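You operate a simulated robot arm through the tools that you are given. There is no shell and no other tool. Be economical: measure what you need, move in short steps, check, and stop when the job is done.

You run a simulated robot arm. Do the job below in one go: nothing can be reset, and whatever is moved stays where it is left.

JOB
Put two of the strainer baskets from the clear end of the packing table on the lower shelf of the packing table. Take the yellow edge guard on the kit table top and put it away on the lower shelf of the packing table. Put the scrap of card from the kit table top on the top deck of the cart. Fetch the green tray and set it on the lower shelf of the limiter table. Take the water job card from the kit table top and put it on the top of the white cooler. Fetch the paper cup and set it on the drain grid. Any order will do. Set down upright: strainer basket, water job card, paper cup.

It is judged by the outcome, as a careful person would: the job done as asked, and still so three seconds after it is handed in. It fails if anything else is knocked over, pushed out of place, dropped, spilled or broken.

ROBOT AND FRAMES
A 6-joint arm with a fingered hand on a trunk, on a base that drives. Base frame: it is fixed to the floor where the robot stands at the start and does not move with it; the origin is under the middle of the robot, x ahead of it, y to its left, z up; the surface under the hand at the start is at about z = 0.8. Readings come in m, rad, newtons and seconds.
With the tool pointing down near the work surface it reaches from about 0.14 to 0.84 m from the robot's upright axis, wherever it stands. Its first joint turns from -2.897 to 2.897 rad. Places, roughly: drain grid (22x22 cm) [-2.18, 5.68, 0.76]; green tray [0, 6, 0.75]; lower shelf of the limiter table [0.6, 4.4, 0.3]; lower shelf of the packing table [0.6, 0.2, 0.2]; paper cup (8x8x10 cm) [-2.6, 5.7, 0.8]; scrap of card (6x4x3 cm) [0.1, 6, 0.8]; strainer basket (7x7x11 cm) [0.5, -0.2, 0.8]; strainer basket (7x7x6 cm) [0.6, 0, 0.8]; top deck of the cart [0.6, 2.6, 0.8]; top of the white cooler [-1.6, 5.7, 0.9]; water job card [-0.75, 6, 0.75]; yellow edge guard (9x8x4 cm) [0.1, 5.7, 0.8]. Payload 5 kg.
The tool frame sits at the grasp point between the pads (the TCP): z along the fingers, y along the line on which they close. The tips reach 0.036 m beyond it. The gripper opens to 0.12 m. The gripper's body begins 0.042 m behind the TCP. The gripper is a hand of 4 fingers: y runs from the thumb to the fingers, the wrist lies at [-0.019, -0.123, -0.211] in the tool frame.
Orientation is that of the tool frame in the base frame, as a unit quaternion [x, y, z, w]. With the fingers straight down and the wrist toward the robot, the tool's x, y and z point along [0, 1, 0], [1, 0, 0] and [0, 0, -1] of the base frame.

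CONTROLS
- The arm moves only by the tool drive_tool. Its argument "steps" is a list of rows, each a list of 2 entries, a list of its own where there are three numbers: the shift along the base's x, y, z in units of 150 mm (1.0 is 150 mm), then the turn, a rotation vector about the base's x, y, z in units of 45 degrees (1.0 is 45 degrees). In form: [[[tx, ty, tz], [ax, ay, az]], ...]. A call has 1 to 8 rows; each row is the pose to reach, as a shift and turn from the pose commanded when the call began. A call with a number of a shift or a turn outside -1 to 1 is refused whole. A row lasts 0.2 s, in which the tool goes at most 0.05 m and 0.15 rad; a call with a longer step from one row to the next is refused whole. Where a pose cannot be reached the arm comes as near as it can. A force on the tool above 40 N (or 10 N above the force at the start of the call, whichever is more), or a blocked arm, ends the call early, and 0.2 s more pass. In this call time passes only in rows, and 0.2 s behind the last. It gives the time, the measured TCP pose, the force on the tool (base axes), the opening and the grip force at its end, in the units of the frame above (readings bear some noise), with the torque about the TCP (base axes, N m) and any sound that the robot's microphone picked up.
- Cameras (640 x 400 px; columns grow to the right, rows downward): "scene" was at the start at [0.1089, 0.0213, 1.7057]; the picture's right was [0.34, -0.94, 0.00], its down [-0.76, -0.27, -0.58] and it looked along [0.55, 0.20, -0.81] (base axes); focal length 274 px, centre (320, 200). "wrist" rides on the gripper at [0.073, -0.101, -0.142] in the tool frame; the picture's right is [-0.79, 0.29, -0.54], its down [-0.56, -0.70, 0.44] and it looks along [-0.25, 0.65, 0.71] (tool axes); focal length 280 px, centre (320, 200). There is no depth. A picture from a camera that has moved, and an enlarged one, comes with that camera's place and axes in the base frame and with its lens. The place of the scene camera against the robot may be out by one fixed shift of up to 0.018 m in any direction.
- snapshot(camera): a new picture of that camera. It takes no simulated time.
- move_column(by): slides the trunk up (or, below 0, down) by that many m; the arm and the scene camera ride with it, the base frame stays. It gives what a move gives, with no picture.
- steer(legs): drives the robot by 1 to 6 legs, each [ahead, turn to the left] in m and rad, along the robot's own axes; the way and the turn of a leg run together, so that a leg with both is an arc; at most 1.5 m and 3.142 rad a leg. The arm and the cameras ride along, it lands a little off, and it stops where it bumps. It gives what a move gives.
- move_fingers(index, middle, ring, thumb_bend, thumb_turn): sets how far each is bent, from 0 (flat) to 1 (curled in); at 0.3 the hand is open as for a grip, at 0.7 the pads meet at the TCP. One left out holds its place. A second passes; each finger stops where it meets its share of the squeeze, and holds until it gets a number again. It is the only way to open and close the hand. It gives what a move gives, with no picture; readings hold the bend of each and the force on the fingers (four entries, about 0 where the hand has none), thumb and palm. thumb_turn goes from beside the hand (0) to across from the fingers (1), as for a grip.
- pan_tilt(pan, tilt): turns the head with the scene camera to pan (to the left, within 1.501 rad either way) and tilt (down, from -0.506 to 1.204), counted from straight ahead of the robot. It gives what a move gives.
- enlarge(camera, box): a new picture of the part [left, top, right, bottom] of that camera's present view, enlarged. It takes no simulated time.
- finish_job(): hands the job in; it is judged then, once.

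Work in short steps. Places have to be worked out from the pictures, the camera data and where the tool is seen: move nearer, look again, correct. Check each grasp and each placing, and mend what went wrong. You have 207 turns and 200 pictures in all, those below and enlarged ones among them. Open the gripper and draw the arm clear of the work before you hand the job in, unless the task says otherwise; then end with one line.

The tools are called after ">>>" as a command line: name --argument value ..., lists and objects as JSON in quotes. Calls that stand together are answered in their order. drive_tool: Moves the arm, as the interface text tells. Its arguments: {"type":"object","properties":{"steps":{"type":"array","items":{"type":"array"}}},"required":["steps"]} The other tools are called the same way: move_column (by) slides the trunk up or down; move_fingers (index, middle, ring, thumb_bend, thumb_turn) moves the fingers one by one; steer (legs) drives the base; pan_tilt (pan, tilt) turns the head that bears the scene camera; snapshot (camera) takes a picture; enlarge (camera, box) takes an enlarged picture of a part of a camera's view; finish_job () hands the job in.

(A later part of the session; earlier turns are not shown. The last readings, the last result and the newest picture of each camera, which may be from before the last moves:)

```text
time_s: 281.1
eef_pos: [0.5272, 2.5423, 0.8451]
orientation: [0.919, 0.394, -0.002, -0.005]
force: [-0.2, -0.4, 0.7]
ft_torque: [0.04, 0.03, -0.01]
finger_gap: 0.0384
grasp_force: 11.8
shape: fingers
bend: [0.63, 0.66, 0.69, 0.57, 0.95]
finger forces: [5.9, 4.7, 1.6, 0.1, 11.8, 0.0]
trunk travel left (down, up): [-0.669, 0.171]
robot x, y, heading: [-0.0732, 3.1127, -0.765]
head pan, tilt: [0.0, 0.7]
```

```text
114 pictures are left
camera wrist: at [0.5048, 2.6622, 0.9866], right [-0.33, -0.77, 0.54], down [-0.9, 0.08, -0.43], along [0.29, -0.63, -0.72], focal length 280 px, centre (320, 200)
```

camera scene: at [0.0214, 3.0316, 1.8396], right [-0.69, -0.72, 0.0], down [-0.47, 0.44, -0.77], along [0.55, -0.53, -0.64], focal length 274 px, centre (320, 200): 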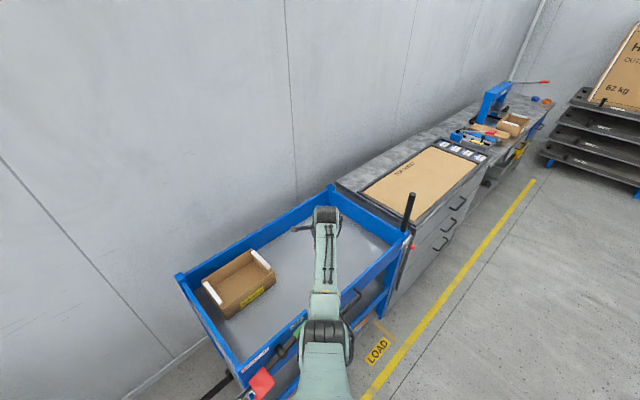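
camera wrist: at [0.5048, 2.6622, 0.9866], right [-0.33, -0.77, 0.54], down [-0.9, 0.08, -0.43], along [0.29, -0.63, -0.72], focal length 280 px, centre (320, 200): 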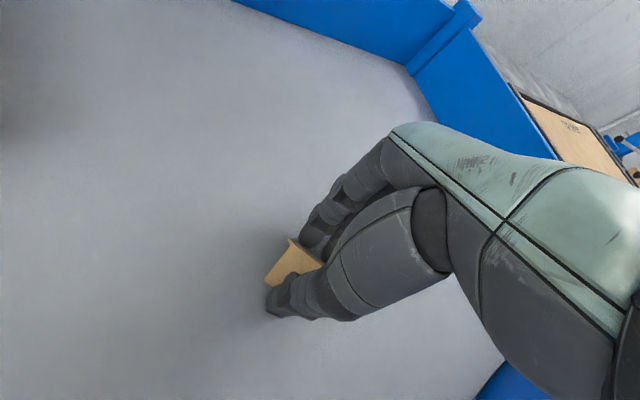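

No contact yet, but close. I lower in small steps until the force rises.

>>> drive_tool --steps '[[[0, 0, -0.02], [0, 0, 0]], [[0, 0, -0.05], [0, 0, 0]], [[0, 0, -0.08], [0, 0, 0]], [[0, 0, -0.11], [0, 0, 0]]]'

>>> snapshot --camera "wrist"

```text
time_s: 282.2
eef_pos: [0.532, 2.5376, 0.8394]
orientation: [0.919, 0.394, 0.002, 0.004]
force: [-5.3, 6.4, 22.8]
ft_torque: [1.11, 0.88, -0.03]
finger_gap: 0.0391
grasp_force: 17.0
shape: fingers
bend: [0.66, 0.68, 0.7, 0.56, 0.96]
finger forces: [3.3, 2.0, 0.6, 0.0, 28.1, 0.1]
trunk travel left (down, up): [-0.669, 0.171]
robot x, y, heading: [-0.0734, 3.1111, -0.765]
head pan, tilt: [0.0, 0.7]
stopped in row 4: the force on the tool passed its limit at 42 N (the readings are from after the stop); the commanded pose is now the measured one
```

```text
113 pictures are left
camera wrist: at [0.5073, 2.6602, 0.9803], right [-0.34, -0.77, 0.54], down [-0.89, 0.08, -0.45], along [0.3, -0.64, -0.71], focal length 280 px, centre (320, 200)
```

wrist: 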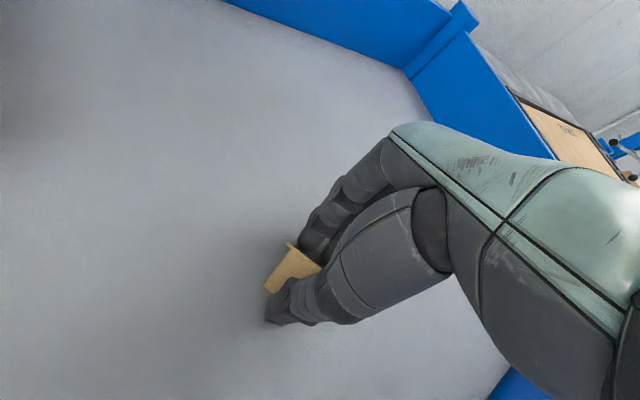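

Contact reached (thumb tip touches the deck). I lift 2 mm, open, and rise.

>>> drive_tool --steps '[[[0, 0, 0.02], [0, 0, 0]]]'

>>> move_fingers --index 0.4 --middle 0.4 --ring 0.4 --thumb_bend 0.4

>>> drive_tool --steps '[[[0, 0, 0.3], [0, 0, 0]], [[0, 0, 0.6], [0, 0, 0]], [[0, 0, 0.9], [0, 0, 0]]]'

>>> snapshot --camera "wrist"

```text
time_s: 282.6
eef_pos: [0.5304, 2.539, 0.8395]
orientation: [0.919, 0.394, 0.001, 0.001]
force: [-1.9, 2.7, 15.1]
ft_torque: [0.57, 0.46, -0.04]
finger_gap: 0.0386
grasp_force: 16.7
shape: fingers
bend: [0.65, 0.68, 0.69, 0.57, 0.96]
finger forces: [5.1, 3.4, 1.2, 0.0, 22.9, 0.1]
trunk travel left (down, up): [-0.669, 0.171]
robot x, y, heading: [-0.069, 3.1133, -0.766]
head pan, tilt: [0.0, 0.7]
```

```text
time_s: 283.6
eef_pos: [0.5291, 2.5386, 0.838]
orientation: [0.919, 0.394, 0.0, 0.002]
force: [-2.6, 2.4, 9.6]
ft_torque: [-0.22, -0.08, -0.08]
finger_gap: 0.0942
grasp_force: 4.7
shape: fingers
bend: [0.4, 0.42, 0.4, 0.4, 0.97]
finger forces: [0.7, 8.2, 0.0, 0.0, 0.2, 0.0]
trunk travel left (down, up): [-0.669, 0.171]
robot x, y, heading: [-0.0714, 3.1121, -0.765]
head pan, tilt: [0.0, 0.7]
```

```text
time_s: 284.4
eef_pos: [0.5305, 2.5386, 0.9703]
orientation: [0.92, 0.393, 0.0, -0.001]
force: [-0.6, 0.1, -0.2]
ft_torque: [0.04, -0.04, 0.01]
finger_gap: 0.0947
grasp_force: 0.1
shape: fingers
bend: [0.4, 0.4, 0.4, 0.4, 0.97]
finger forces: [0.1, 0.0, 0.0, 0.1, 0.1, 0.0]
trunk travel left (down, up): [-0.669, 0.171]
robot x, y, heading: [-0.0726, 3.1165, -0.766]
head pan, tilt: [0.0, 0.7]
```

```text
112 pictures are left
camera wrist: at [0.5061, 2.6603, 1.113], right [-0.34, -0.77, 0.54], down [-0.89, 0.08, -0.44], along [0.3, -0.63, -0.71], focal length 280 px, centre (320, 200)
```

wrist: 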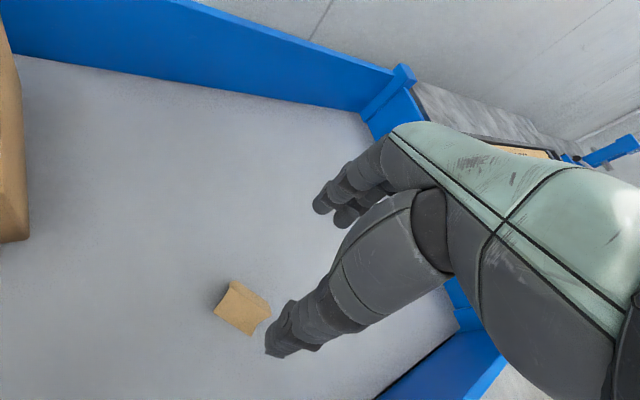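

The scrap lies on the cart's top deck. I rise, draw the hand in, and back off, then return to the kit table for the yellow guard.

>>> drive_tool --steps '[[[0, 0, 0.3], [0, 0, 0]], [[-0.18, 0.17, 0.4], [0, 0, 0]], [[-0.38, 0.36, 0.4], [0, 0, 0]], [[-0.58, 0.56, 0.4], [0, 0, 0]], [[-0.78, 0.75, 0.4], [0, 0, 0]]]'

>>> move_column --by 0.09

>>> steer --legs '[[-0.45, 0], [0, 2.186], [1.0, 0], [0.67, 0], [0, 0.15]]'

>>> pan_tilt --pan -0.4 --tilt 0.8

>>> snapshot --camera "scene"

>>> snapshot --camera "wrist"

```text
time_s: 285.6
eef_pos: [0.4124, 2.6511, 1.034]
orientation: [0.919, 0.394, 0.001, 0.001]
force: [0.6, 0.4, -0.3]
ft_torque: [-0.02, 0.02, -0.01]
finger_gap: 0.0942
grasp_force: 0.0
shape: fingers
bend: [0.4, 0.4, 0.4, 0.4, 0.97]
finger forces: [0.1, 0.0, 0.0, 0.0, 0.0, 0.0]
trunk travel left (down, up): [-0.669, 0.171]
robot x, y, heading: [-0.0739, 3.1133, -0.763]
head pan, tilt: [0.0, 0.7]
```

```text
time_s: 286.9
eef_pos: [0.414, 2.6501, 1.1211]
orientation: [0.919, 0.394, 0.0, 0.0]
force: [-0.1, 0.0, -0.1]
ft_torque: [-0.05, -0.02, -0.02]
finger_gap: 0.0945
grasp_force: 0.0
shape: fingers
bend: [0.4, 0.4, 0.4, 0.4, 0.97]
finger forces: [0.1, 0.1, 0.0, 0.0, 0.1, 0.0]
trunk travel left (down, up): [-0.759, 0.081]
robot x, y, heading: [-0.0724, 3.1124, -0.764]
head pan, tilt: [0.0, 0.7]
```

```text
time_s: 305.5
eef_pos: [-0.1068, 5.733, 1.122]
orientation: [0.007, 1.0, 0.0, 0.0]
force: [0.1, 0.1, -0.1]
ft_torque: [0.0, 0.03, 0.02]
finger_gap: 0.0943
grasp_force: 0.0
shape: fingers
bend: [0.4, 0.4, 0.4, 0.4, 0.97]
finger forces: [0.0, 0.0, 0.0, 0.0, 0.1, 0.0]
trunk travel left (down, up): [-0.759, 0.081]
robot x, y, heading: [-0.1157, 5.0658, 1.561]
head pan, tilt: [0.0, 0.7]
```

```text
time_s: 306.4
eef_pos: [-0.1072, 5.7333, 1.1214]
orientation: [0.006, 1.0, 0.001, -0.001]
force: [0.2, -0.7, -0.5]
ft_torque: [-0.01, 0.01, 0.0]
finger_gap: 0.0945
grasp_force: 0.2
shape: fingers
bend: [0.4, 0.4, 0.4, 0.4, 0.97]
finger forces: [0.0, 0.1, 0.1, 0.0, 0.0, 0.0]
trunk travel left (down, up): [-0.759, 0.081]
robot x, y, heading: [-0.1155, 5.0633, 1.552]
head pan, tilt: [-0.4, 0.799]
```

```text
111 pictures are left
camera scene: at [-0.0725, 5.1626, 1.7513], right [0.92, -0.4, 0.0], down [-0.29, -0.66, -0.7], along [0.28, 0.64, -0.72], focal length 274 px, centre (320, 200)
```

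scene: 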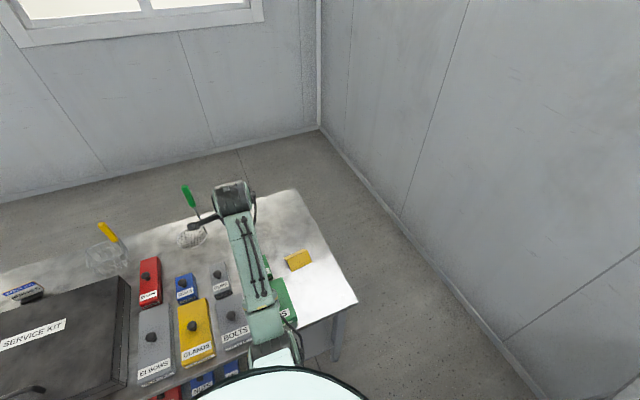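

```text
110 pictures are left
camera wrist: at [-0.1816, 5.632, 1.2638], right [0.79, 0.28, 0.54], down [0.55, -0.71, -0.44], along [0.26, 0.65, -0.71], focal length 280 px, centre (320, 200)
```

wrist: 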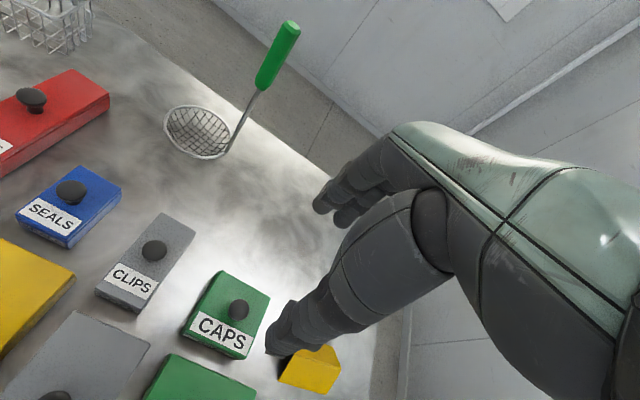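

Guard still in place. I swing the hand over it while turning it 90° so the thumb comes to the guard's left end.

>>> drive_tool --steps '[[[0.1, 0, 0], [0, 0, -0.18]], [[0.2, 0, 0], [0, 0, -0.36]], [[0.3, 0, 0], [0, 0, -0.54]], [[0.4, 0, 0], [0, 0, -0.72]], [[0.5, 0, 0], [0, 0, -0.9]], [[0.6, 0, 0], [0, 0, -1.0]]]'

>>> drive_tool --steps '[[[0.1, 0, 0], [0, 0, -0.18]], [[0.2, 0, 0], [0, 0, -0.36]], [[0.3, 0, 0], [0, 0, -0.54]], [[0.4, 0, 0], [0, 0, -0.72]], [[0.5, 0, 0], [0, 0, -0.9]], [[0.55, 0, 0], [0, 0, -1.0]]]'

>>> move_fingers --index 0.22 --middle 0.22 --ring 0.22 --thumb_bend 0.22

>>> snapshot --camera "wrist"

```text
time_s: 307.8
eef_pos: [-0.0168, 5.734, 1.1213]
orientation: [0.389, 0.921, 0.001, 0.0]
force: [0.5, 0.2, 0.4]
ft_torque: [-0.02, 0.04, 0.01]
finger_gap: 0.0942
grasp_force: 0.0
shape: fingers
bend: [0.4, 0.4, 0.4, 0.4, 0.97]
finger forces: [0.0, 0.0, 0.0, 0.0, 0.0, 0.0]
trunk travel left (down, up): [-0.759, 0.081]
robot x, y, heading: [-0.1138, 5.0601, 1.56]
head pan, tilt: [-0.4, 0.799]
```

```text
time_s: 309.2
eef_pos: [0.0639, 5.7331, 1.1214]
orientation: [0.712, 0.702, 0.0, 0.001]
force: [0.9, -0.3, -0.3]
ft_torque: [0.01, 0.0, 0.01]
finger_gap: 0.0945
grasp_force: 0.1
shape: fingers
bend: [0.4, 0.4, 0.4, 0.4, 0.97]
finger forces: [0.0, 0.0, 0.1, 0.0, 0.0, 0.0]
trunk travel left (down, up): [-0.759, 0.081]
robot x, y, heading: [-0.1137, 5.0631, 1.558]
head pan, tilt: [-0.4, 0.799]
```

```text
time_s: 310.2
eef_pos: [0.0639, 5.7331, 1.1222]
orientation: [0.711, 0.703, 0.0, 0.001]
force: [-0.8, 0.1, 0.9]
ft_torque: [0.01, -0.01, -0.04]
finger_gap: 0.1451
grasp_force: 0.1
shape: fingers
bend: [0.22, 0.22, 0.22, 0.22, 0.97]
finger forces: [0.0, 0.0, 0.0, 0.0, 0.0, 0.0]
trunk travel left (down, up): [-0.759, 0.081]
robot x, y, heading: [-0.1173, 5.0622, 1.555]
head pan, tilt: [-0.4, 0.799]
```

```text
109 pictures are left
camera wrist: at [-0.0368, 5.8059, 1.264], right [0.28, -0.79, 0.54], down [-0.71, -0.55, -0.44], along [0.65, -0.26, -0.71], focal length 280 px, centre (320, 200)
```

wrist: 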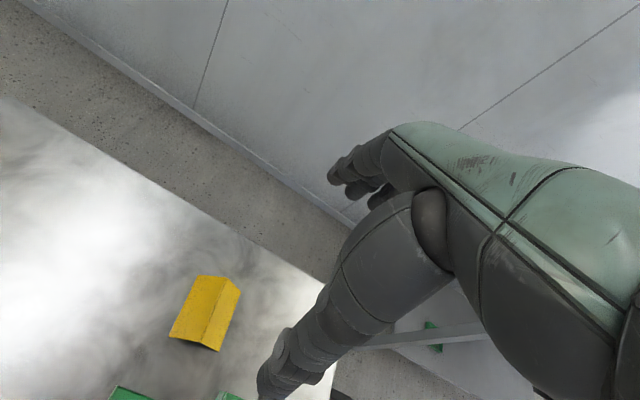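

Ridge at y≈5.735, x 0.023..0.112, right under the hand. I descend.

>>> drive_tool --steps '[[[0.02, 0.01, -0.3], [0, 0, 0]], [[0.02, 0.01, -0.6], [0, 0, 0]], [[0.02, 0.01, -0.9], [0, 0, 0]], [[0.02, 0.01, -1.0], [0, 0, 0]]]'

>>> snapshot --camera "wrist"

```text
time_s: 311.2
eef_pos: [0.0693, 5.7339, 0.9726]
orientation: [0.711, 0.703, 0.0, -0.001]
force: [-0.3, 0.5, -0.3]
ft_torque: [-0.04, 0.03, 0.02]
finger_gap: 0.1451
grasp_force: 0.1
shape: fingers
bend: [0.22, 0.22, 0.22, 0.22, 0.97]
finger forces: [0.1, 0.0, 0.0, 0.0, 0.1, 0.0]
trunk travel left (down, up): [-0.759, 0.081]
robot x, y, heading: [-0.1169, 5.0643, 1.558]
head pan, tilt: [-0.4, 0.799]
```

```text
108 pictures are left
camera wrist: at [-0.0326, 5.8076, 1.114], right [0.28, -0.79, 0.54], down [-0.71, -0.55, -0.44], along [0.65, -0.26, -0.71], focal length 280 px, centre (320, 200)
```

wrist: 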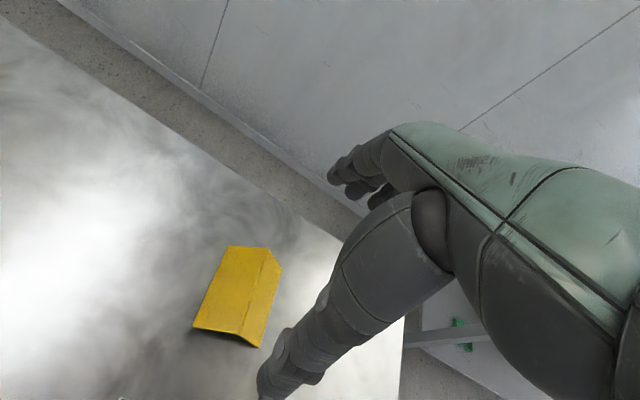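

The guard is yawed about 10°; I align the hand by +0.2 (9°) and go down to grasp height.

>>> drive_tool --steps '[[[0, 0.015, -0.2], [0, 0, 0.1]], [[0, 0.015, -0.45], [0, 0, 0.2]], [[0, 0.015, -0.7], [0, 0, 0.2]], [[0, 0.015, -0.83], [0, 0, 0.2]]]'

>>> snapshot --camera "wrist"

```text
time_s: 312.2
eef_pos: [0.071, 5.7376, 0.8463]
orientation: [0.655, 0.756, 0.001, -0.001]
force: [-0.6, 0.2, 0.0]
ft_torque: [-0.01, 0.01, -0.02]
finger_gap: 0.145
grasp_force: 0.1
shape: fingers
bend: [0.22, 0.22, 0.22, 0.22, 0.97]
finger forces: [0.0, 0.1, 0.0, 0.1, 0.0, 0.1]
trunk travel left (down, up): [-0.759, 0.081]
robot x, y, heading: [-0.1155, 5.0618, 1.557]
head pan, tilt: [-0.4, 0.799]
```

```text
107 pictures are left
camera wrist: at [-0.0412, 5.7938, 0.9885], right [0.4, -0.74, 0.54], down [-0.61, -0.65, -0.44], along [0.68, -0.15, -0.71], focal length 280 px, centre (320, 200)
```

wrist: 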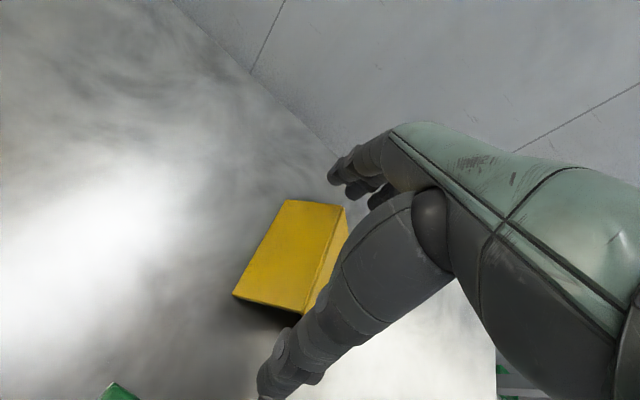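

Aligned along the ridge. I close on the ends.

>>> move_fingers --index 0.55 --middle 0.55 --ring 0.55 --thumb_bend 0.5

>>> snapshot --camera "wrist"

```text
time_s: 313.2
eef_pos: [0.0709, 5.7383, 0.8478]
orientation: [0.654, 0.757, 0.002, 0.0]
force: [1.5, 0.3, 3.3]
ft_torque: [0.04, -0.11, 0.02]
finger_gap: 0.0915
grasp_force: 15.6
shape: fingers
bend: [0.42, 0.46, 0.55, 0.42, 0.96]
finger forces: [8.9, 7.1, 0.1, 0.0, 15.9, 0.0]
trunk travel left (down, up): [-0.759, 0.081]
robot x, y, heading: [-0.1161, 5.0665, 1.555]
head pan, tilt: [-0.4, 0.799]
```

```text
106 pictures are left
camera wrist: at [-0.0412, 5.7934, 0.989], right [0.4, -0.74, 0.54], down [-0.61, -0.65, -0.44], along [0.68, -0.15, -0.71], focal length 280 px, centre (320, 200)
```

wrist: 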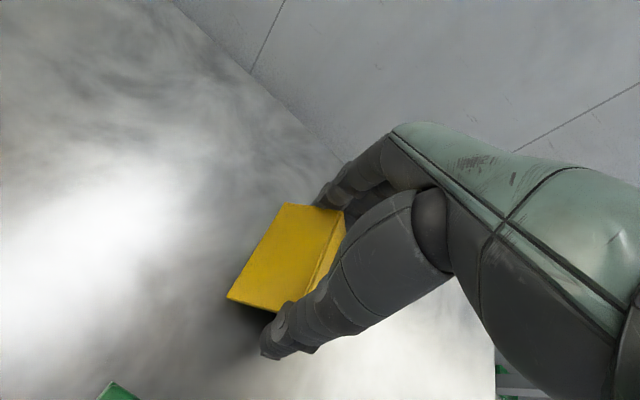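

Held between thumb and two fingers (15 N). I lift and check.

>>> drive_tool --steps '[[[0, 0, 0.15], [0, 0, 0]], [[0, 0, 0.4], [0, 0, 0]], [[0, 0, 0.7], [0, 0, 0]], [[0, 0, 1.0], [0, 0, 0]]]'

>>> snapshot --camera "wrist"

```text
time_s: 314.2
eef_pos: [0.0685, 5.7363, 0.9973]
orientation: [0.654, 0.756, 0.001, 0.0]
force: [0.2, -1.0, -0.7]
ft_torque: [0.04, -0.02, 0.02]
finger_gap: 0.0918
grasp_force: 16.3
shape: fingers
bend: [0.42, 0.47, 0.55, 0.42, 0.96]
finger forces: [8.6, 7.0, 0.0, 0.0, 16.1, 0.0]
trunk travel left (down, up): [-0.759, 0.081]
robot x, y, heading: [-0.1181, 5.0604, 1.558]
head pan, tilt: [-0.4, 0.799]
```

```text
105 pictures are left
camera wrist: at [-0.0438, 5.7924, 1.1393], right [0.4, -0.74, 0.54], down [-0.61, -0.66, -0.44], along [0.68, -0.16, -0.71], focal length 280 px, centre (320, 200)
```

wrist: 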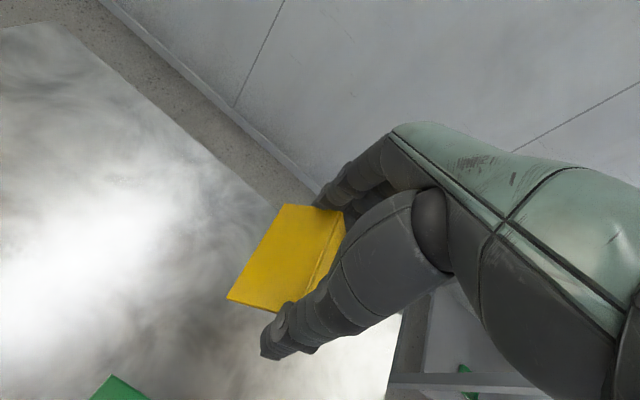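

Held well. I turn the hand back in line with the robot, then drive down the aisle toward the packing table.

>>> drive_tool --steps '[[[-0.1, 0, 0.1], [0, 0, 0.18]], [[-0.2, 0, 0.2], [0, 0, 0.36]], [[-0.3, 0, 0.3], [0, 0, 0.54]], [[-0.4, 0, 0.3], [0, 0, 0.72]], [[-0.5, 0, 0.3], [0, 0, 0.9]], [[-0.6, 0, 0.3], [0, 0, 1.0]]]'

>>> drive_tool --steps '[[[-0.1, 0, 0], [0, 0, 0.18]], [[-0.2, 0, 0], [0, 0, 0.36]], [[-0.3, 0, 0], [0, 0, 0.54]], [[-0.4, 0, 0], [0, 0, 0.72]], [[-0.55, 0, 0], [0, 0, 0.81]], [[-0.65, 0, 0], [0, 0, 0.81]]]'

>>> steer --legs '[[-0.4, 0], [0, 1.53], [0, 1.53], [1.5, 0], [1.5, 0]]'

>>> snapshot --camera "wrist"

```text
time_s: 315.6
eef_pos: [-0.0224, 5.7367, 1.042]
orientation: [0.314, 0.95, 0.0, 0.001]
force: [0.6, 1.0, -0.1]
ft_torque: [0.03, 0.0, 0.01]
finger_gap: 0.0915
grasp_force: 16.4
shape: fingers
bend: [0.42, 0.47, 0.55, 0.42, 0.96]
finger forces: [8.7, 7.1, 0.1, 0.1, 16.2, 0.0]
trunk travel left (down, up): [-0.759, 0.081]
robot x, y, heading: [-0.1145, 5.0606, 1.555]
head pan, tilt: [-0.4, 0.799]
```

```text
time_s: 317.0
eef_pos: [-0.121, 5.7363, 1.0427]
orientation: [0.001, 1.0, 0.001, 0.0]
force: [0.1, 0.1, 0.9]
ft_torque: [0.04, 0.03, 0.01]
finger_gap: 0.0914
grasp_force: 16.3
shape: fingers
bend: [0.42, 0.47, 0.55, 0.42, 0.96]
finger forces: [8.6, 7.1, 0.0, 0.0, 16.2, 0.1]
trunk travel left (down, up): [-0.759, 0.081]
robot x, y, heading: [-0.1158, 5.0604, 1.557]
head pan, tilt: [-0.4, 0.799]
```

```text
time_s: 344.4
eef_pos: [-0.3949, 0.9492, 1.0433]
orientation: [1.0, -0.021, 0.0, 0.0]
force: [0.3, 0.3, -0.2]
ft_torque: [0.01, -0.02, -0.02]
finger_gap: 0.091
grasp_force: 14.3
shape: fingers
bend: [0.42, 0.47, 0.55, 0.42, 0.96]
finger forces: [8.1, 5.9, 0.0, 0.0, 14.8, 0.0]
trunk travel left (down, up): [-0.759, 0.081]
robot x, y, heading: [-0.3779, 1.6247, -1.626]
head pan, tilt: [-0.4, 0.799]
```

```text
104 pictures are left
camera wrist: at [-0.3199, 1.0468, 1.1842], right [-0.8, -0.25, 0.54], down [-0.53, 0.72, -0.44], along [-0.28, -0.64, -0.71], focal length 280 px, centre (320, 200)
```

wrist: 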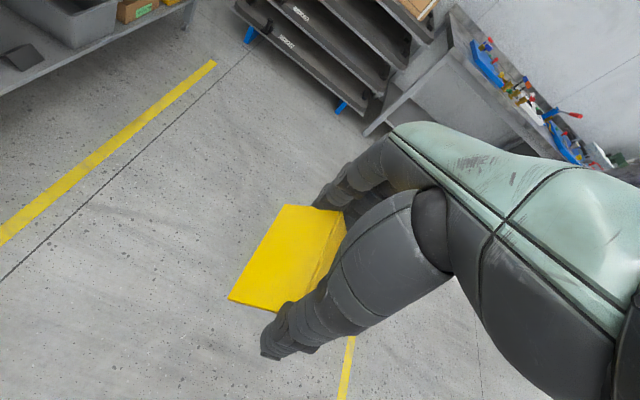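

Guard steady. I continue to the entry point in front of the shelf lane and lower the trunk.

>>> steer --legs '[[0, -0.312], [1.03, 0], [0, 1.938]]'

>>> move_column --by -0.4

>>> move_column --by -0.32

>>> pan_tilt --pan 0 --tilt 0.5

>>> snapshot --camera "scene"

>>> snapshot --camera "wrist"

```text
time_s: 356.9
eef_pos: [-0.0678, 0.6733, 1.0418]
orientation: [0.7, 0.714, 0.0, 0.0]
force: [-1.1, 0.8, -0.1]
ft_torque: [-0.02, 0.0, 0.03]
finger_gap: 0.0902
grasp_force: 13.9
shape: fingers
bend: [0.43, 0.47, 0.55, 0.42, 0.96]
finger forces: [7.9, 5.7, 0.0, 0.1, 13.9, 0.1]
trunk travel left (down, up): [-0.759, 0.081]
robot x, y, heading: [-0.7384, 0.6507, 0.009]
head pan, tilt: [-0.4, 0.799]
```

```text
time_s: 360.8
eef_pos: [-0.0679, 0.673, 0.643]
orientation: [0.7, 0.714, 0.001, 0.0]
force: [-0.7, 0.2, -0.8]
ft_torque: [0.03, 0.01, 0.02]
finger_gap: 0.0902
grasp_force: 13.2
shape: fingers
bend: [0.43, 0.47, 0.55, 0.42, 0.96]
finger forces: [7.8, 5.7, 0.1, 0.0, 13.9, 0.0]
trunk travel left (down, up): [-0.359, 0.481]
robot x, y, heading: [-0.7418, 0.6494, 0.012]
head pan, tilt: [-0.4, 0.799]
```

```text
time_s: 363.9
eef_pos: [-0.0682, 0.6712, 0.3229]
orientation: [0.699, 0.715, 0.0, 0.001]
force: [-0.4, -0.4, 0.6]
ft_torque: [0.0, 0.04, 0.01]
finger_gap: 0.0901
grasp_force: 13.5
shape: fingers
bend: [0.43, 0.48, 0.55, 0.42, 0.96]
finger forces: [7.6, 5.7, 0.1, 0.0, 13.9, 0.0]
trunk travel left (down, up): [-0.039, 0.801]
robot x, y, heading: [-0.7411, 0.6497, 0.009]
head pan, tilt: [-0.4, 0.799]
```

```text
time_s: 364.8
eef_pos: [-0.0677, 0.6722, 0.3225]
orientation: [0.7, 0.714, 0.001, 0.0]
force: [-0.3, -0.8, 0.7]
ft_torque: [0.03, 0.02, 0.01]
finger_gap: 0.0903
grasp_force: 13.7
shape: fingers
bend: [0.43, 0.48, 0.55, 0.42, 0.96]
finger forces: [7.8, 5.6, 0.1, 0.0, 13.9, 0.0]
trunk travel left (down, up): [-0.039, 0.801]
robot x, y, heading: [-0.7416, 0.6499, 0.009]
head pan, tilt: [0.0, 0.499]
```

```text
103 pictures are left
camera scene: at [-0.6099, 0.6486, 1.0572], right [0.01, -1.0, 0.0], down [-0.48, -0.01, -0.88], along [0.88, 0.01, -0.48], focal length 274 px, centre (320, 200)
```

scene: 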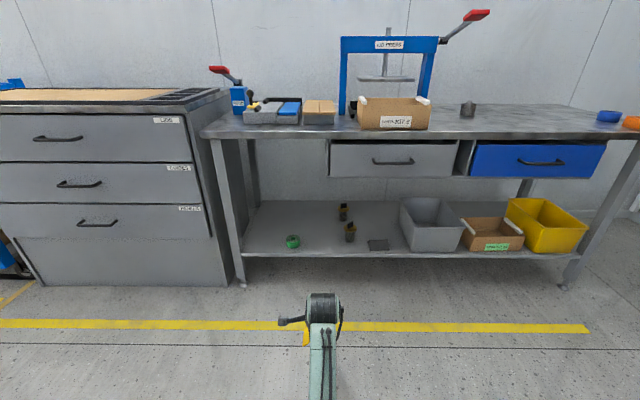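

```text
102 pictures are left
camera wrist: at [-0.1711, 0.7417, 0.4642], right [0.3, -0.78, 0.54], down [-0.69, -0.57, -0.44], along [0.66, -0.24, -0.71], focal length 280 px, centre (320, 200)
```

wrist: 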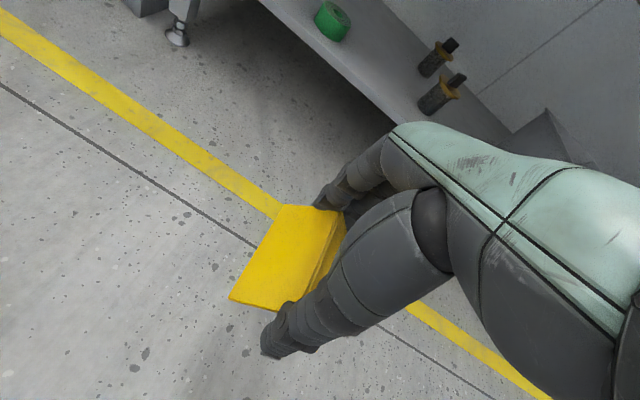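

Both baskets still stand. I shift 2 cm right to the lane centre, lower to z 0.30 and drive in.

>>> drive_tool --steps '[[[0, -0.14, -0.13], [0, 0, 0]]]'

>>> steer --legs '[[0.54, 0]]'

>>> snapshot --camera "wrist"

>>> snapshot --camera "scene"

```text
time_s: 365.2
eef_pos: [-0.0682, 0.6501, 0.3039]
orientation: [0.699, 0.715, 0.001, 0.001]
force: [0.0, 0.3, -0.7]
ft_torque: [0.0, 0.02, -0.01]
finger_gap: 0.0901
grasp_force: 14.1
shape: fingers
bend: [0.43, 0.48, 0.55, 0.42, 0.96]
finger forces: [7.8, 5.7, 0.1, 0.0, 14.0, 0.0]
trunk travel left (down, up): [-0.039, 0.801]
robot x, y, heading: [-0.7434, 0.6497, 0.01]
head pan, tilt: [0.0, 0.499]
```

```text
time_s: 368.6
eef_pos: [0.4777, 0.6496, 0.3047]
orientation: [0.702, 0.712, 0.0, 0.0]
force: [0.4, 0.2, -0.2]
ft_torque: [0.02, -0.02, -0.02]
finger_gap: 0.0903
grasp_force: 14.1
shape: fingers
bend: [0.43, 0.48, 0.55, 0.42, 0.96]
finger forces: [7.8, 5.8, 0.0, 0.0, 14.0, 0.0]
trunk travel left (down, up): [-0.039, 0.801]
robot x, y, heading: [-0.1941, 0.657, 0.002]
head pan, tilt: [0.0, 0.499]
```

```text
101 pictures are left
camera wrist: at [0.3749, 0.7207, 0.4453], right [0.3, -0.79, 0.54], down [-0.69, -0.57, -0.44], along [0.66, -0.24, -0.71], focal length 280 px, centre (320, 200)
```

wrist: 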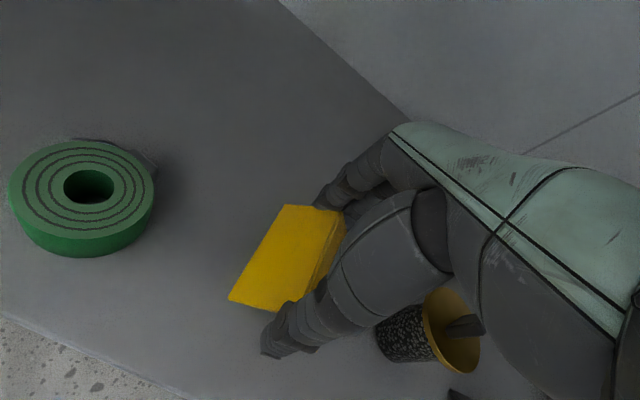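

```text
100 pictures are left
camera scene: at [-0.0639, 0.6524, 1.0572], right [0.0, -1.0, 0.0], down [-0.48, 0.0, -0.88], along [0.88, 0.0, -0.48], focal length 274 px, centre (320, 200)
```

scene: 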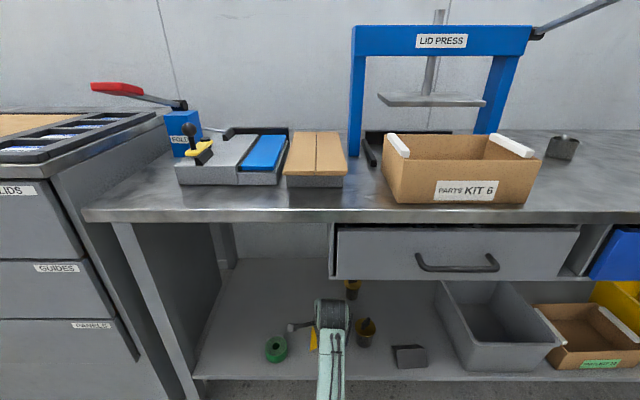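

Clear on both sides. I lower to contact.

>>> drive_tool --steps '[[[0, 0.08, -0.12], [0, 0, 0]], [[0, 0.08, -0.24], [0, 0, 0]], [[0, 0.08, -0.3], [0, 0, 0]], [[0, 0.08, -0.34], [0, 0, 0]], [[0, 0.08, -0.37], [0, 0, 0]]]'

>>> snapshot --camera "wrist"

```text
time_s: 369.6
eef_pos: [0.4828, 0.6624, 0.2637]
orientation: [0.702, 0.712, 0.008, 0.008]
force: [-2.3, 0.4, 21.9]
ft_torque: [0.06, 0.72, 0.02]
finger_gap: 0.0918
grasp_force: 20.5
shape: fingers
bend: [0.44, 0.49, 0.55, 0.42, 0.96]
finger forces: [8.0, 6.3, 3.1, 0.1, 23.2, 0.0]
trunk travel left (down, up): [-0.039, 0.801]
robot x, y, heading: [-0.1946, 0.6545, 0.004]
head pan, tilt: [0.0, 0.499]
stopped in row 5: the force on the tool passed its limit at 44 N (the readings are from after the stop); the commanded pose is now the measured one
```

```text
99 pictures are left
camera wrist: at [0.3768, 0.7328, 0.4039], right [0.29, -0.79, 0.55], down [-0.68, -0.57, -0.46], along [0.67, -0.24, -0.7], focal length 280 px, centre (320, 200)
```

wrist: 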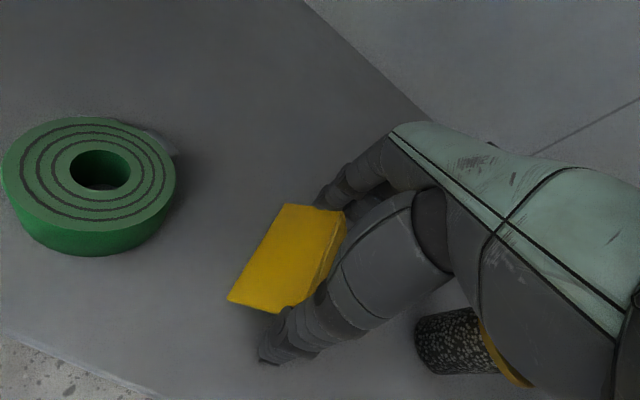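

Contact. I ease up 2 mm, open, and lift clear.

>>> drive_tool --steps '[[[0, 0, 0.015], [0, 0, 0]]]'

>>> move_fingers --index 0.25 --middle 0.25 --ring 0.25 --thumb_bend 0.22

>>> drive_tool --steps '[[[0, 0, 0.2], [0, 0, 0]], [[0, 0, 0.38], [0, 0, 0]]]'

>>> snapshot --camera "wrist"

```text
time_s: 370.0
eef_pos: [0.4828, 0.6617, 0.2642]
orientation: [0.702, 0.712, 0.007, 0.007]
force: [0.9, 0.9, 20.7]
ft_torque: [0.02, 0.58, -0.01]
finger_gap: 0.0915
grasp_force: 19.8
shape: fingers
bend: [0.43, 0.49, 0.55, 0.42, 0.96]
finger forces: [8.9, 7.0, 2.9, 0.2, 21.5, 0.0]
trunk travel left (down, up): [-0.039, 0.801]
robot x, y, heading: [-0.1976, 0.6522, 0.004]
head pan, tilt: [0.0, 0.499]
```

```text
time_s: 371.0
eef_pos: [0.4811, 0.6616, 0.2618]
orientation: [0.702, 0.712, 0.005, 0.004]
force: [0.7, 0.7, 0.7]
ft_torque: [0.01, 0.02, 0.0]
finger_gap: 0.1397
grasp_force: 0.1
shape: fingers
bend: [0.25, 0.25, 0.25, 0.22, 0.97]
finger forces: [0.1, 0.1, 0.1, 0.0, 0.0, 0.0]
trunk travel left (down, up): [-0.039, 0.801]
robot x, y, heading: [-0.194, 0.6568, 0.007]
head pan, tilt: [0.0, 0.499]
```

```text
time_s: 371.6
eef_pos: [0.4818, 0.66, 0.3179]
orientation: [0.702, 0.712, 0.005, 0.004]
force: [0.3, 0.0, 0.3]
ft_torque: [-0.01, -0.01, 0.0]
finger_gap: 0.1398
grasp_force: 0.0
shape: fingers
bend: [0.25, 0.25, 0.25, 0.22, 0.97]
finger forces: [0.0, 0.0, 0.0, 0.0, 0.0, 0.0]
trunk travel left (down, up): [-0.039, 0.801]
robot x, y, heading: [-0.194, 0.651, 0.005]
head pan, tilt: [0.0, 0.499]
```

```text
98 pictures are left
camera wrist: at [0.3769, 0.7315, 0.4592], right [0.29, -0.79, 0.55], down [-0.69, -0.57, -0.45], along [0.67, -0.24, -0.71], focal length 280 px, centre (320, 200)
```

wrist: 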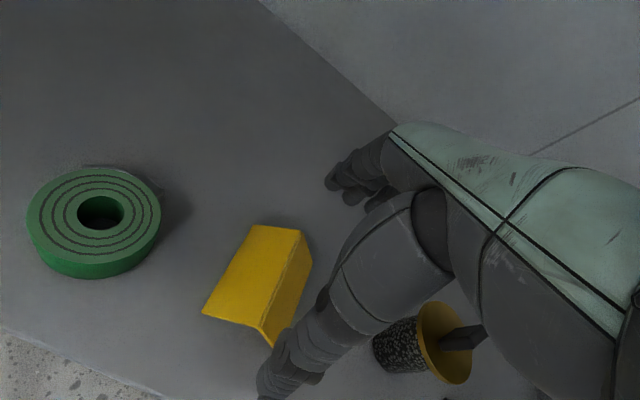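

The guard lies on the shelf. I back out, raise the trunk, and drive back up the aisle for the water job card.

>>> steer --legs '[[-0.55, 0]]'

>>> snapshot --camera "scene"

>>> move_column --by 0.4

>>> move_column --by 0.38

>>> steer --legs '[[0, 1.43], [1.4, 0], [1.4, 0], [0, 0.3], [1.0, 0]]'

>>> pan_tilt --pan 0 --tilt 0.5

>>> snapshot --camera "scene"

```text
time_s: 375.0
eef_pos: [-0.0598, 0.6599, 0.3189]
orientation: [0.701, 0.713, 0.005, 0.005]
force: [-0.1, 0.3, -0.6]
ft_torque: [-0.02, 0.01, -0.01]
finger_gap: 0.14
grasp_force: 0.0
shape: fingers
bend: [0.25, 0.25, 0.25, 0.22, 0.97]
finger forces: [0.0, 0.1, 0.0, 0.0, 0.0, 0.1]
trunk travel left (down, up): [-0.039, 0.801]
robot x, y, heading: [-0.735, 0.6521, 0.009]
head pan, tilt: [0.0, 0.499]
```

```text
97 pictures are left
camera scene: at [-0.6053, 0.6494, 1.0572], right [0.01, -1.0, 0.0], down [-0.48, 0.0, -0.88], along [0.88, 0.01, -0.48], focal length 274 px, centre (320, 200)
```

scene: 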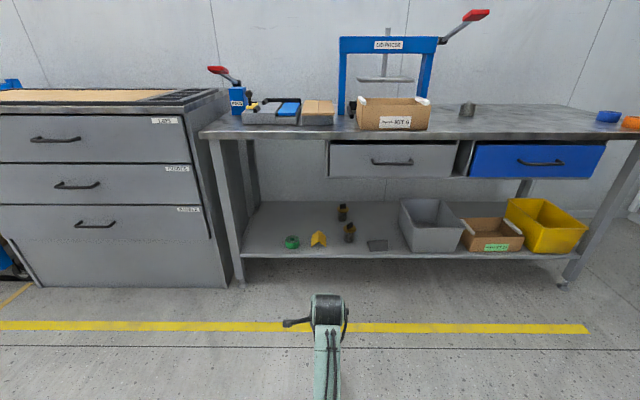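

```text
time_s: 378.9
eef_pos: [-0.0585, 0.6589, 0.7184]
orientation: [0.7, 0.714, 0.006, 0.005]
force: [-0.6, 0.3, -1.4]
ft_torque: [0.01, -0.02, 0.05]
finger_gap: 0.1399
grasp_force: 0.0
shape: fingers
bend: [0.25, 0.25, 0.25, 0.22, 0.97]
finger forces: [0.1, 0.1, 0.0, 0.0, 0.0, 0.0]
trunk travel left (down, up): [-0.439, 0.401]
robot x, y, heading: [-0.7355, 0.6544, 0.007]
head pan, tilt: [0.0, 0.499]
```

```text
time_s: 382.5
eef_pos: [-0.0594, 0.6601, 1.0981]
orientation: [0.701, 0.713, 0.005, 0.004]
force: [0.2, 0.5, 0.4]
ft_torque: [0.0, -0.02, -0.01]
finger_gap: 0.1396
grasp_force: 0.0
shape: fingers
bend: [0.25, 0.25, 0.25, 0.22, 0.97]
finger forces: [0.1, 0.0, 0.0, 0.0, 0.0, 0.0]
trunk travel left (down, up): [-0.819, 0.021]
robot x, y, heading: [-0.7399, 0.6505, 0.006]
head pan, tilt: [0.0, 0.499]
```

```text
time_s: 408.1
eef_pos: [-0.5545, 5.0918, 1.0987]
orientation: [-0.074, 0.997, 0.007, 0.0]
force: [-0.6, 0.2, 0.1]
ft_torque: [0.0, 0.01, 0.0]
finger_gap: 0.1399
grasp_force: 0.0
shape: fingers
bend: [0.25, 0.25, 0.25, 0.22, 0.97]
finger forces: [0.0, 0.1, 0.1, 0.0, 0.0, 0.0]
trunk travel left (down, up): [-0.819, 0.021]
robot x, y, heading: [-0.4613, 4.4231, 1.707]
head pan, tilt: [0.0, 0.499]
```

```text
time_s: 408.7
eef_pos: [-0.5553, 5.0926, 1.0982]
orientation: [-0.073, 0.997, 0.007, -0.001]
force: [0.3, -0.2, 0.4]
ft_torque: [0.0, -0.03, 0.01]
finger_gap: 0.14
grasp_force: 0.0
shape: fingers
bend: [0.25, 0.25, 0.25, 0.22, 0.97]
finger forces: [0.0, 0.0, 0.1, 0.0, 0.0, 0.1]
trunk travel left (down, up): [-0.819, 0.021]
robot x, y, heading: [-0.4567, 4.4223, 1.709]
head pan, tilt: [0.0, 0.499]
```

```text
96 pictures are left
camera scene: at [-0.4653, 4.539, 1.8372], right [0.99, 0.14, 0.0], down [0.07, -0.47, -0.88], along [-0.12, 0.87, -0.48], focal length 274 px, centre (320, 200)
```

scene: 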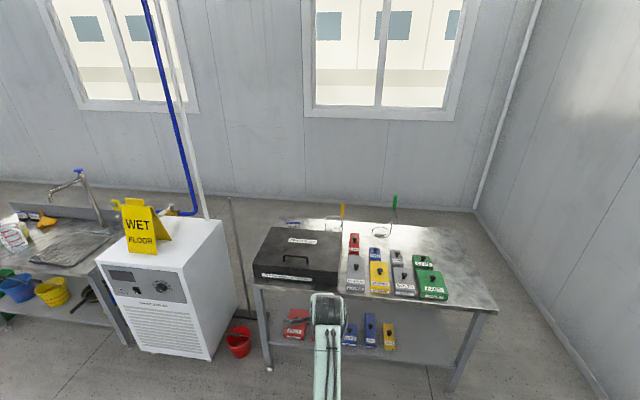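

All in order here. I go to stand in front of the black case, aiming the hand at the card behind it.

>>> steer --legs '[[0, 0.386], [0.75, 0], [0, -0.525]]'

>>> snapshot --camera "wrist"

>>> snapshot --camera "scene"

```text
time_s: 416.2
eef_pos: [-0.8421, 5.7465, 1.0977]
orientation: [-0.008, 1.0, 0.007, 0.0]
force: [0.7, -1.1, 0.6]
ft_torque: [0.0, 0.01, 0.01]
finger_gap: 0.14
grasp_force: 0.1
shape: fingers
bend: [0.25, 0.25, 0.25, 0.22, 0.97]
finger forces: [0.0, 0.0, 0.0, 0.0, 0.1, 0.1]
trunk travel left (down, up): [-0.819, 0.021]
robot x, y, heading: [-0.8326, 5.0686, 1.582]
head pan, tilt: [0.0, 0.499]
```

```text
95 pictures are left
camera wrist: at [-0.9131, 5.6406, 1.2388], right [0.78, 0.29, 0.55], down [0.57, -0.68, -0.45], along [0.24, 0.67, -0.71], focal length 280 px, centre (320, 200)
```

wrist: 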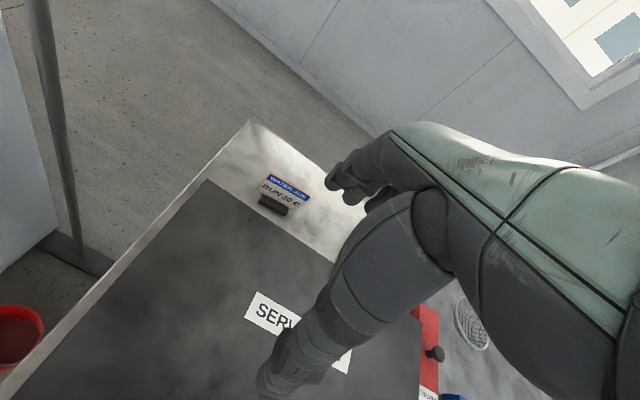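

```text
94 pictures are left
camera scene: at [-0.8239, 5.1863, 1.8373], right [1.0, 0.01, 0.0], down [0.0, -0.48, -0.88], along [-0.01, 0.88, -0.48], focal length 274 px, centre (320, 200)
```

scene: 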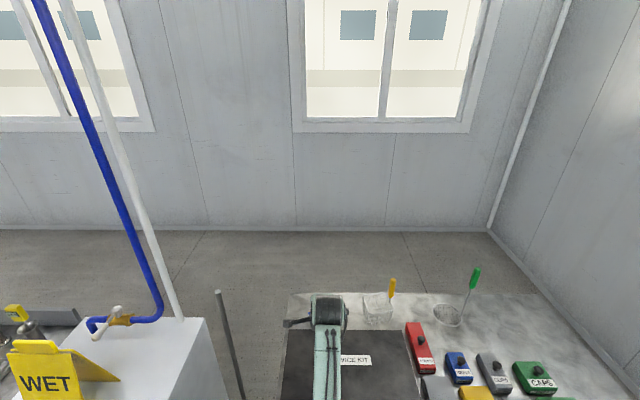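

>>> enlarge --camera "wrist" --box '[220, 140, 380, 250]'

```text
3.64 times, centred on (300, 195) of wrist
camera zoom: at [-0.9131, 5.6406, 1.2388], right [0.78, 0.29, 0.55], down [0.57, -0.68, -0.45], along [0.24, 0.67, -0.71], focal length 1020 px, centre (393, 218)
```

zoom: 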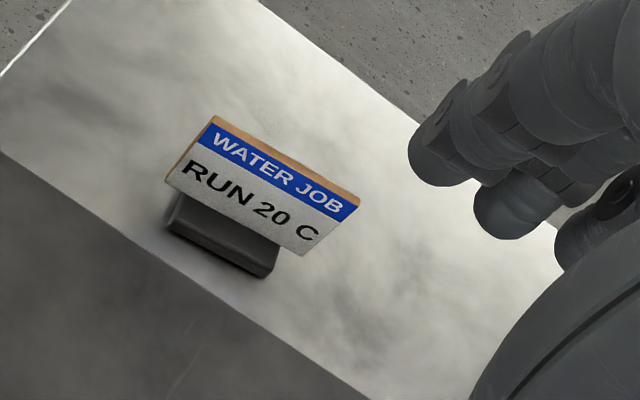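

The card stands in a small dark base: plate top centre about [-0.85,5.974], z≈0.875, 7 cm behind the case. I'll pinch the plate front-to-back from above. I move up 0.1 m and prepare.

>>> steer --legs '[[0.105, 0]]'

>>> move_column --by -0.06

>>> move_fingers --index 0.45 --middle 0.45 --ring 0.45 --thumb_bend 0.45

>>> drive_tool --steps '[[[-0.02, 0.25, 0], [0, 0, 0.1]], [[-0.04, 0.5, 0], [0, 0, 0.19]], [[-0.05, 0.75, 0], [0, 0, 0.19]], [[-0.05, 0.82, -0.1], [0, 0, 0.19]]]'

>>> snapshot --camera "wrist"

```text
time_s: 417.4
eef_pos: [-0.8425, 5.8512, 1.0986]
orientation: [-0.009, 1.0, 0.006, 0.0]
force: [-0.7, 0.1, 0.0]
ft_torque: [-0.01, 0.03, 0.0]
finger_gap: 0.1399
grasp_force: 0.0
shape: fingers
bend: [0.25, 0.25, 0.25, 0.22, 0.97]
finger forces: [0.0, 0.0, 0.0, 0.0, 0.1, 0.0]
trunk travel left (down, up): [-0.819, 0.021]
robot x, y, heading: [-0.8356, 5.1726, 1.578]
head pan, tilt: [0.0, 0.499]
```

```text
time_s: 418.4
eef_pos: [-0.8424, 5.851, 1.038]
orientation: [-0.008, 1.0, 0.007, 0.0]
force: [0.3, 0.1, -0.3]
ft_torque: [0.02, -0.04, 0.01]
finger_gap: 0.1398
grasp_force: 0.1
shape: fingers
bend: [0.25, 0.25, 0.25, 0.22, 0.97]
finger forces: [0.1, 0.0, 0.0, 0.0, 0.1, 0.0]
trunk travel left (down, up): [-0.759, 0.081]
robot x, y, heading: [-0.8352, 5.1725, 1.584]
head pan, tilt: [0.0, 0.499]
```

```text
time_s: 419.4
eef_pos: [-0.8422, 5.8509, 1.0391]
orientation: [-0.008, 1.0, 0.007, 0.001]
force: [-0.9, 0.4, 0.8]
ft_torque: [0.0, -0.01, -0.02]
finger_gap: 0.0801
grasp_force: 0.0
shape: fingers
bend: [0.45, 0.45, 0.45, 0.45, 0.97]
finger forces: [0.1, 0.0, 0.0, 0.0, 0.0, 0.1]
trunk travel left (down, up): [-0.759, 0.081]
robot x, y, heading: [-0.8326, 5.175, 1.578]
head pan, tilt: [0.0, 0.499]
```

```text
time_s: 420.4
eef_pos: [-0.8486, 5.9753, 1.0225]
orientation: [-0.084, 0.996, 0.006, -0.001]
force: [-0.1, 0.5, -1.0]
ft_torque: [-0.04, -0.03, 0.0]
finger_gap: 0.0797
grasp_force: 0.1
shape: fingers
bend: [0.45, 0.45, 0.45, 0.45, 0.97]
finger forces: [0.0, 0.1, 0.0, 0.0, 0.1, 0.0]
trunk travel left (down, up): [-0.759, 0.081]
robot x, y, heading: [-0.8355, 5.1783, 1.581]
head pan, tilt: [0.0, 0.499]
```

```text
92 pictures are left
camera wrist: at [-0.9043, 5.8612, 1.1627], right [0.73, 0.41, 0.54], down [0.67, -0.59, -0.45], along [0.14, 0.69, -0.71], focal length 280 px, centre (320, 200)
```

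wrist: 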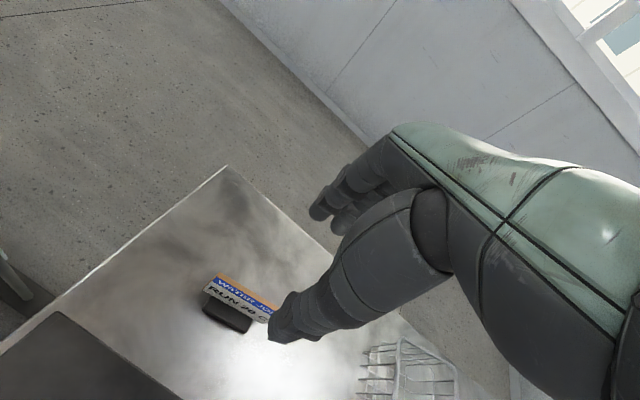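

Triangulated plate top: [-0.852,5.978,0.870], base centre y≈5.965. I descend to just above the plate and check.

>>> drive_tool --steps '[[[-0.01, 0, -0.25], [0, 0, 0]], [[-0.01, 0, -0.5], [0, 0, 0]], [[-0.01, 0, -0.72], [0, 0, 0]]]'

>>> enlarge --camera "wrist" --box '[200, 160, 400, 340]'

```text
time_s: 421.2
eef_pos: [-0.8506, 5.9745, 0.9169]
orientation: [-0.084, 0.996, 0.008, -0.001]
force: [0.0, -0.4, -0.5]
ft_torque: [0.0, 0.03, 0.0]
finger_gap: 0.0798
grasp_force: 0.1
shape: fingers
bend: [0.45, 0.45, 0.45, 0.45, 0.97]
finger forces: [0.1, 0.0, 0.0, 0.1, 0.1, 0.1]
trunk travel left (down, up): [-0.759, 0.081]
robot x, y, heading: [-0.8356, 5.1757, 1.578]
head pan, tilt: [0.0, 0.499]
```

```text
2.22 times, centred on (300, 250) of wrist
camera zoom: at [-0.9064, 5.8591, 1.057], right [0.73, 0.41, 0.55], down [0.67, -0.59, -0.45], along [0.14, 0.7, -0.7], focal length 623 px, centre (364, 89)
```

zoom: 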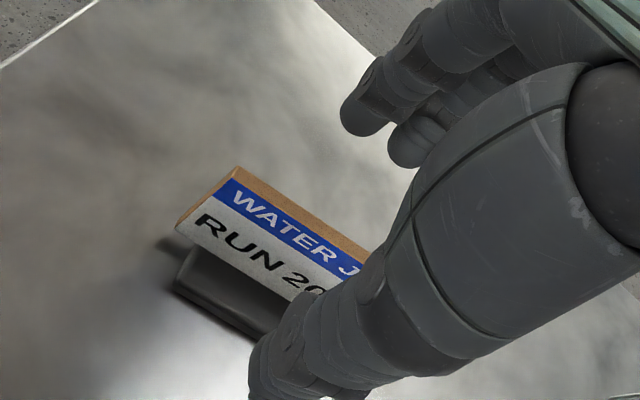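

The plate lies between thumb and fingers. I go down to z 0.865 and close.

>>> drive_tool --steps '[[[0, 0, -0.15], [0, 0, 0]], [[0, 0, -0.3], [0, 0, 0]], [[0, 0, -0.36], [0, 0, 0]]]'

>>> enlarge --camera "wrist" --box '[200, 160, 400, 340]'

```text
time_s: 422.0
eef_pos: [-0.8507, 5.9752, 0.8607]
orientation: [-0.084, 0.996, 0.007, -0.001]
force: [-0.5, -0.1, 0.2]
ft_torque: [0.01, 0.01, -0.04]
finger_gap: 0.0796
grasp_force: 0.0
shape: fingers
bend: [0.45, 0.45, 0.45, 0.45, 0.97]
finger forces: [0.0, 0.0, 0.1, 0.0, 0.0, 0.0]
trunk travel left (down, up): [-0.759, 0.081]
robot x, y, heading: [-0.8327, 5.178, 1.579]
head pan, tilt: [0.0, 0.499]
```

```text
2.22 times, centred on (300, 250) of wrist
camera zoom: at [-0.9066, 5.8602, 1.0019], right [0.73, 0.41, 0.55], down [0.67, -0.59, -0.45], along [0.14, 0.7, -0.71], focal length 623 px, centre (364, 89)
```

zoom: 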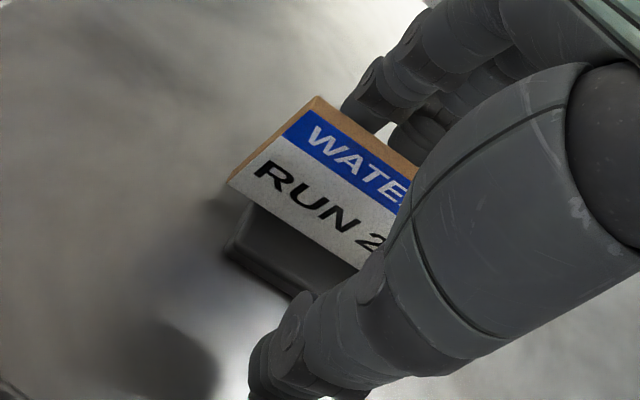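

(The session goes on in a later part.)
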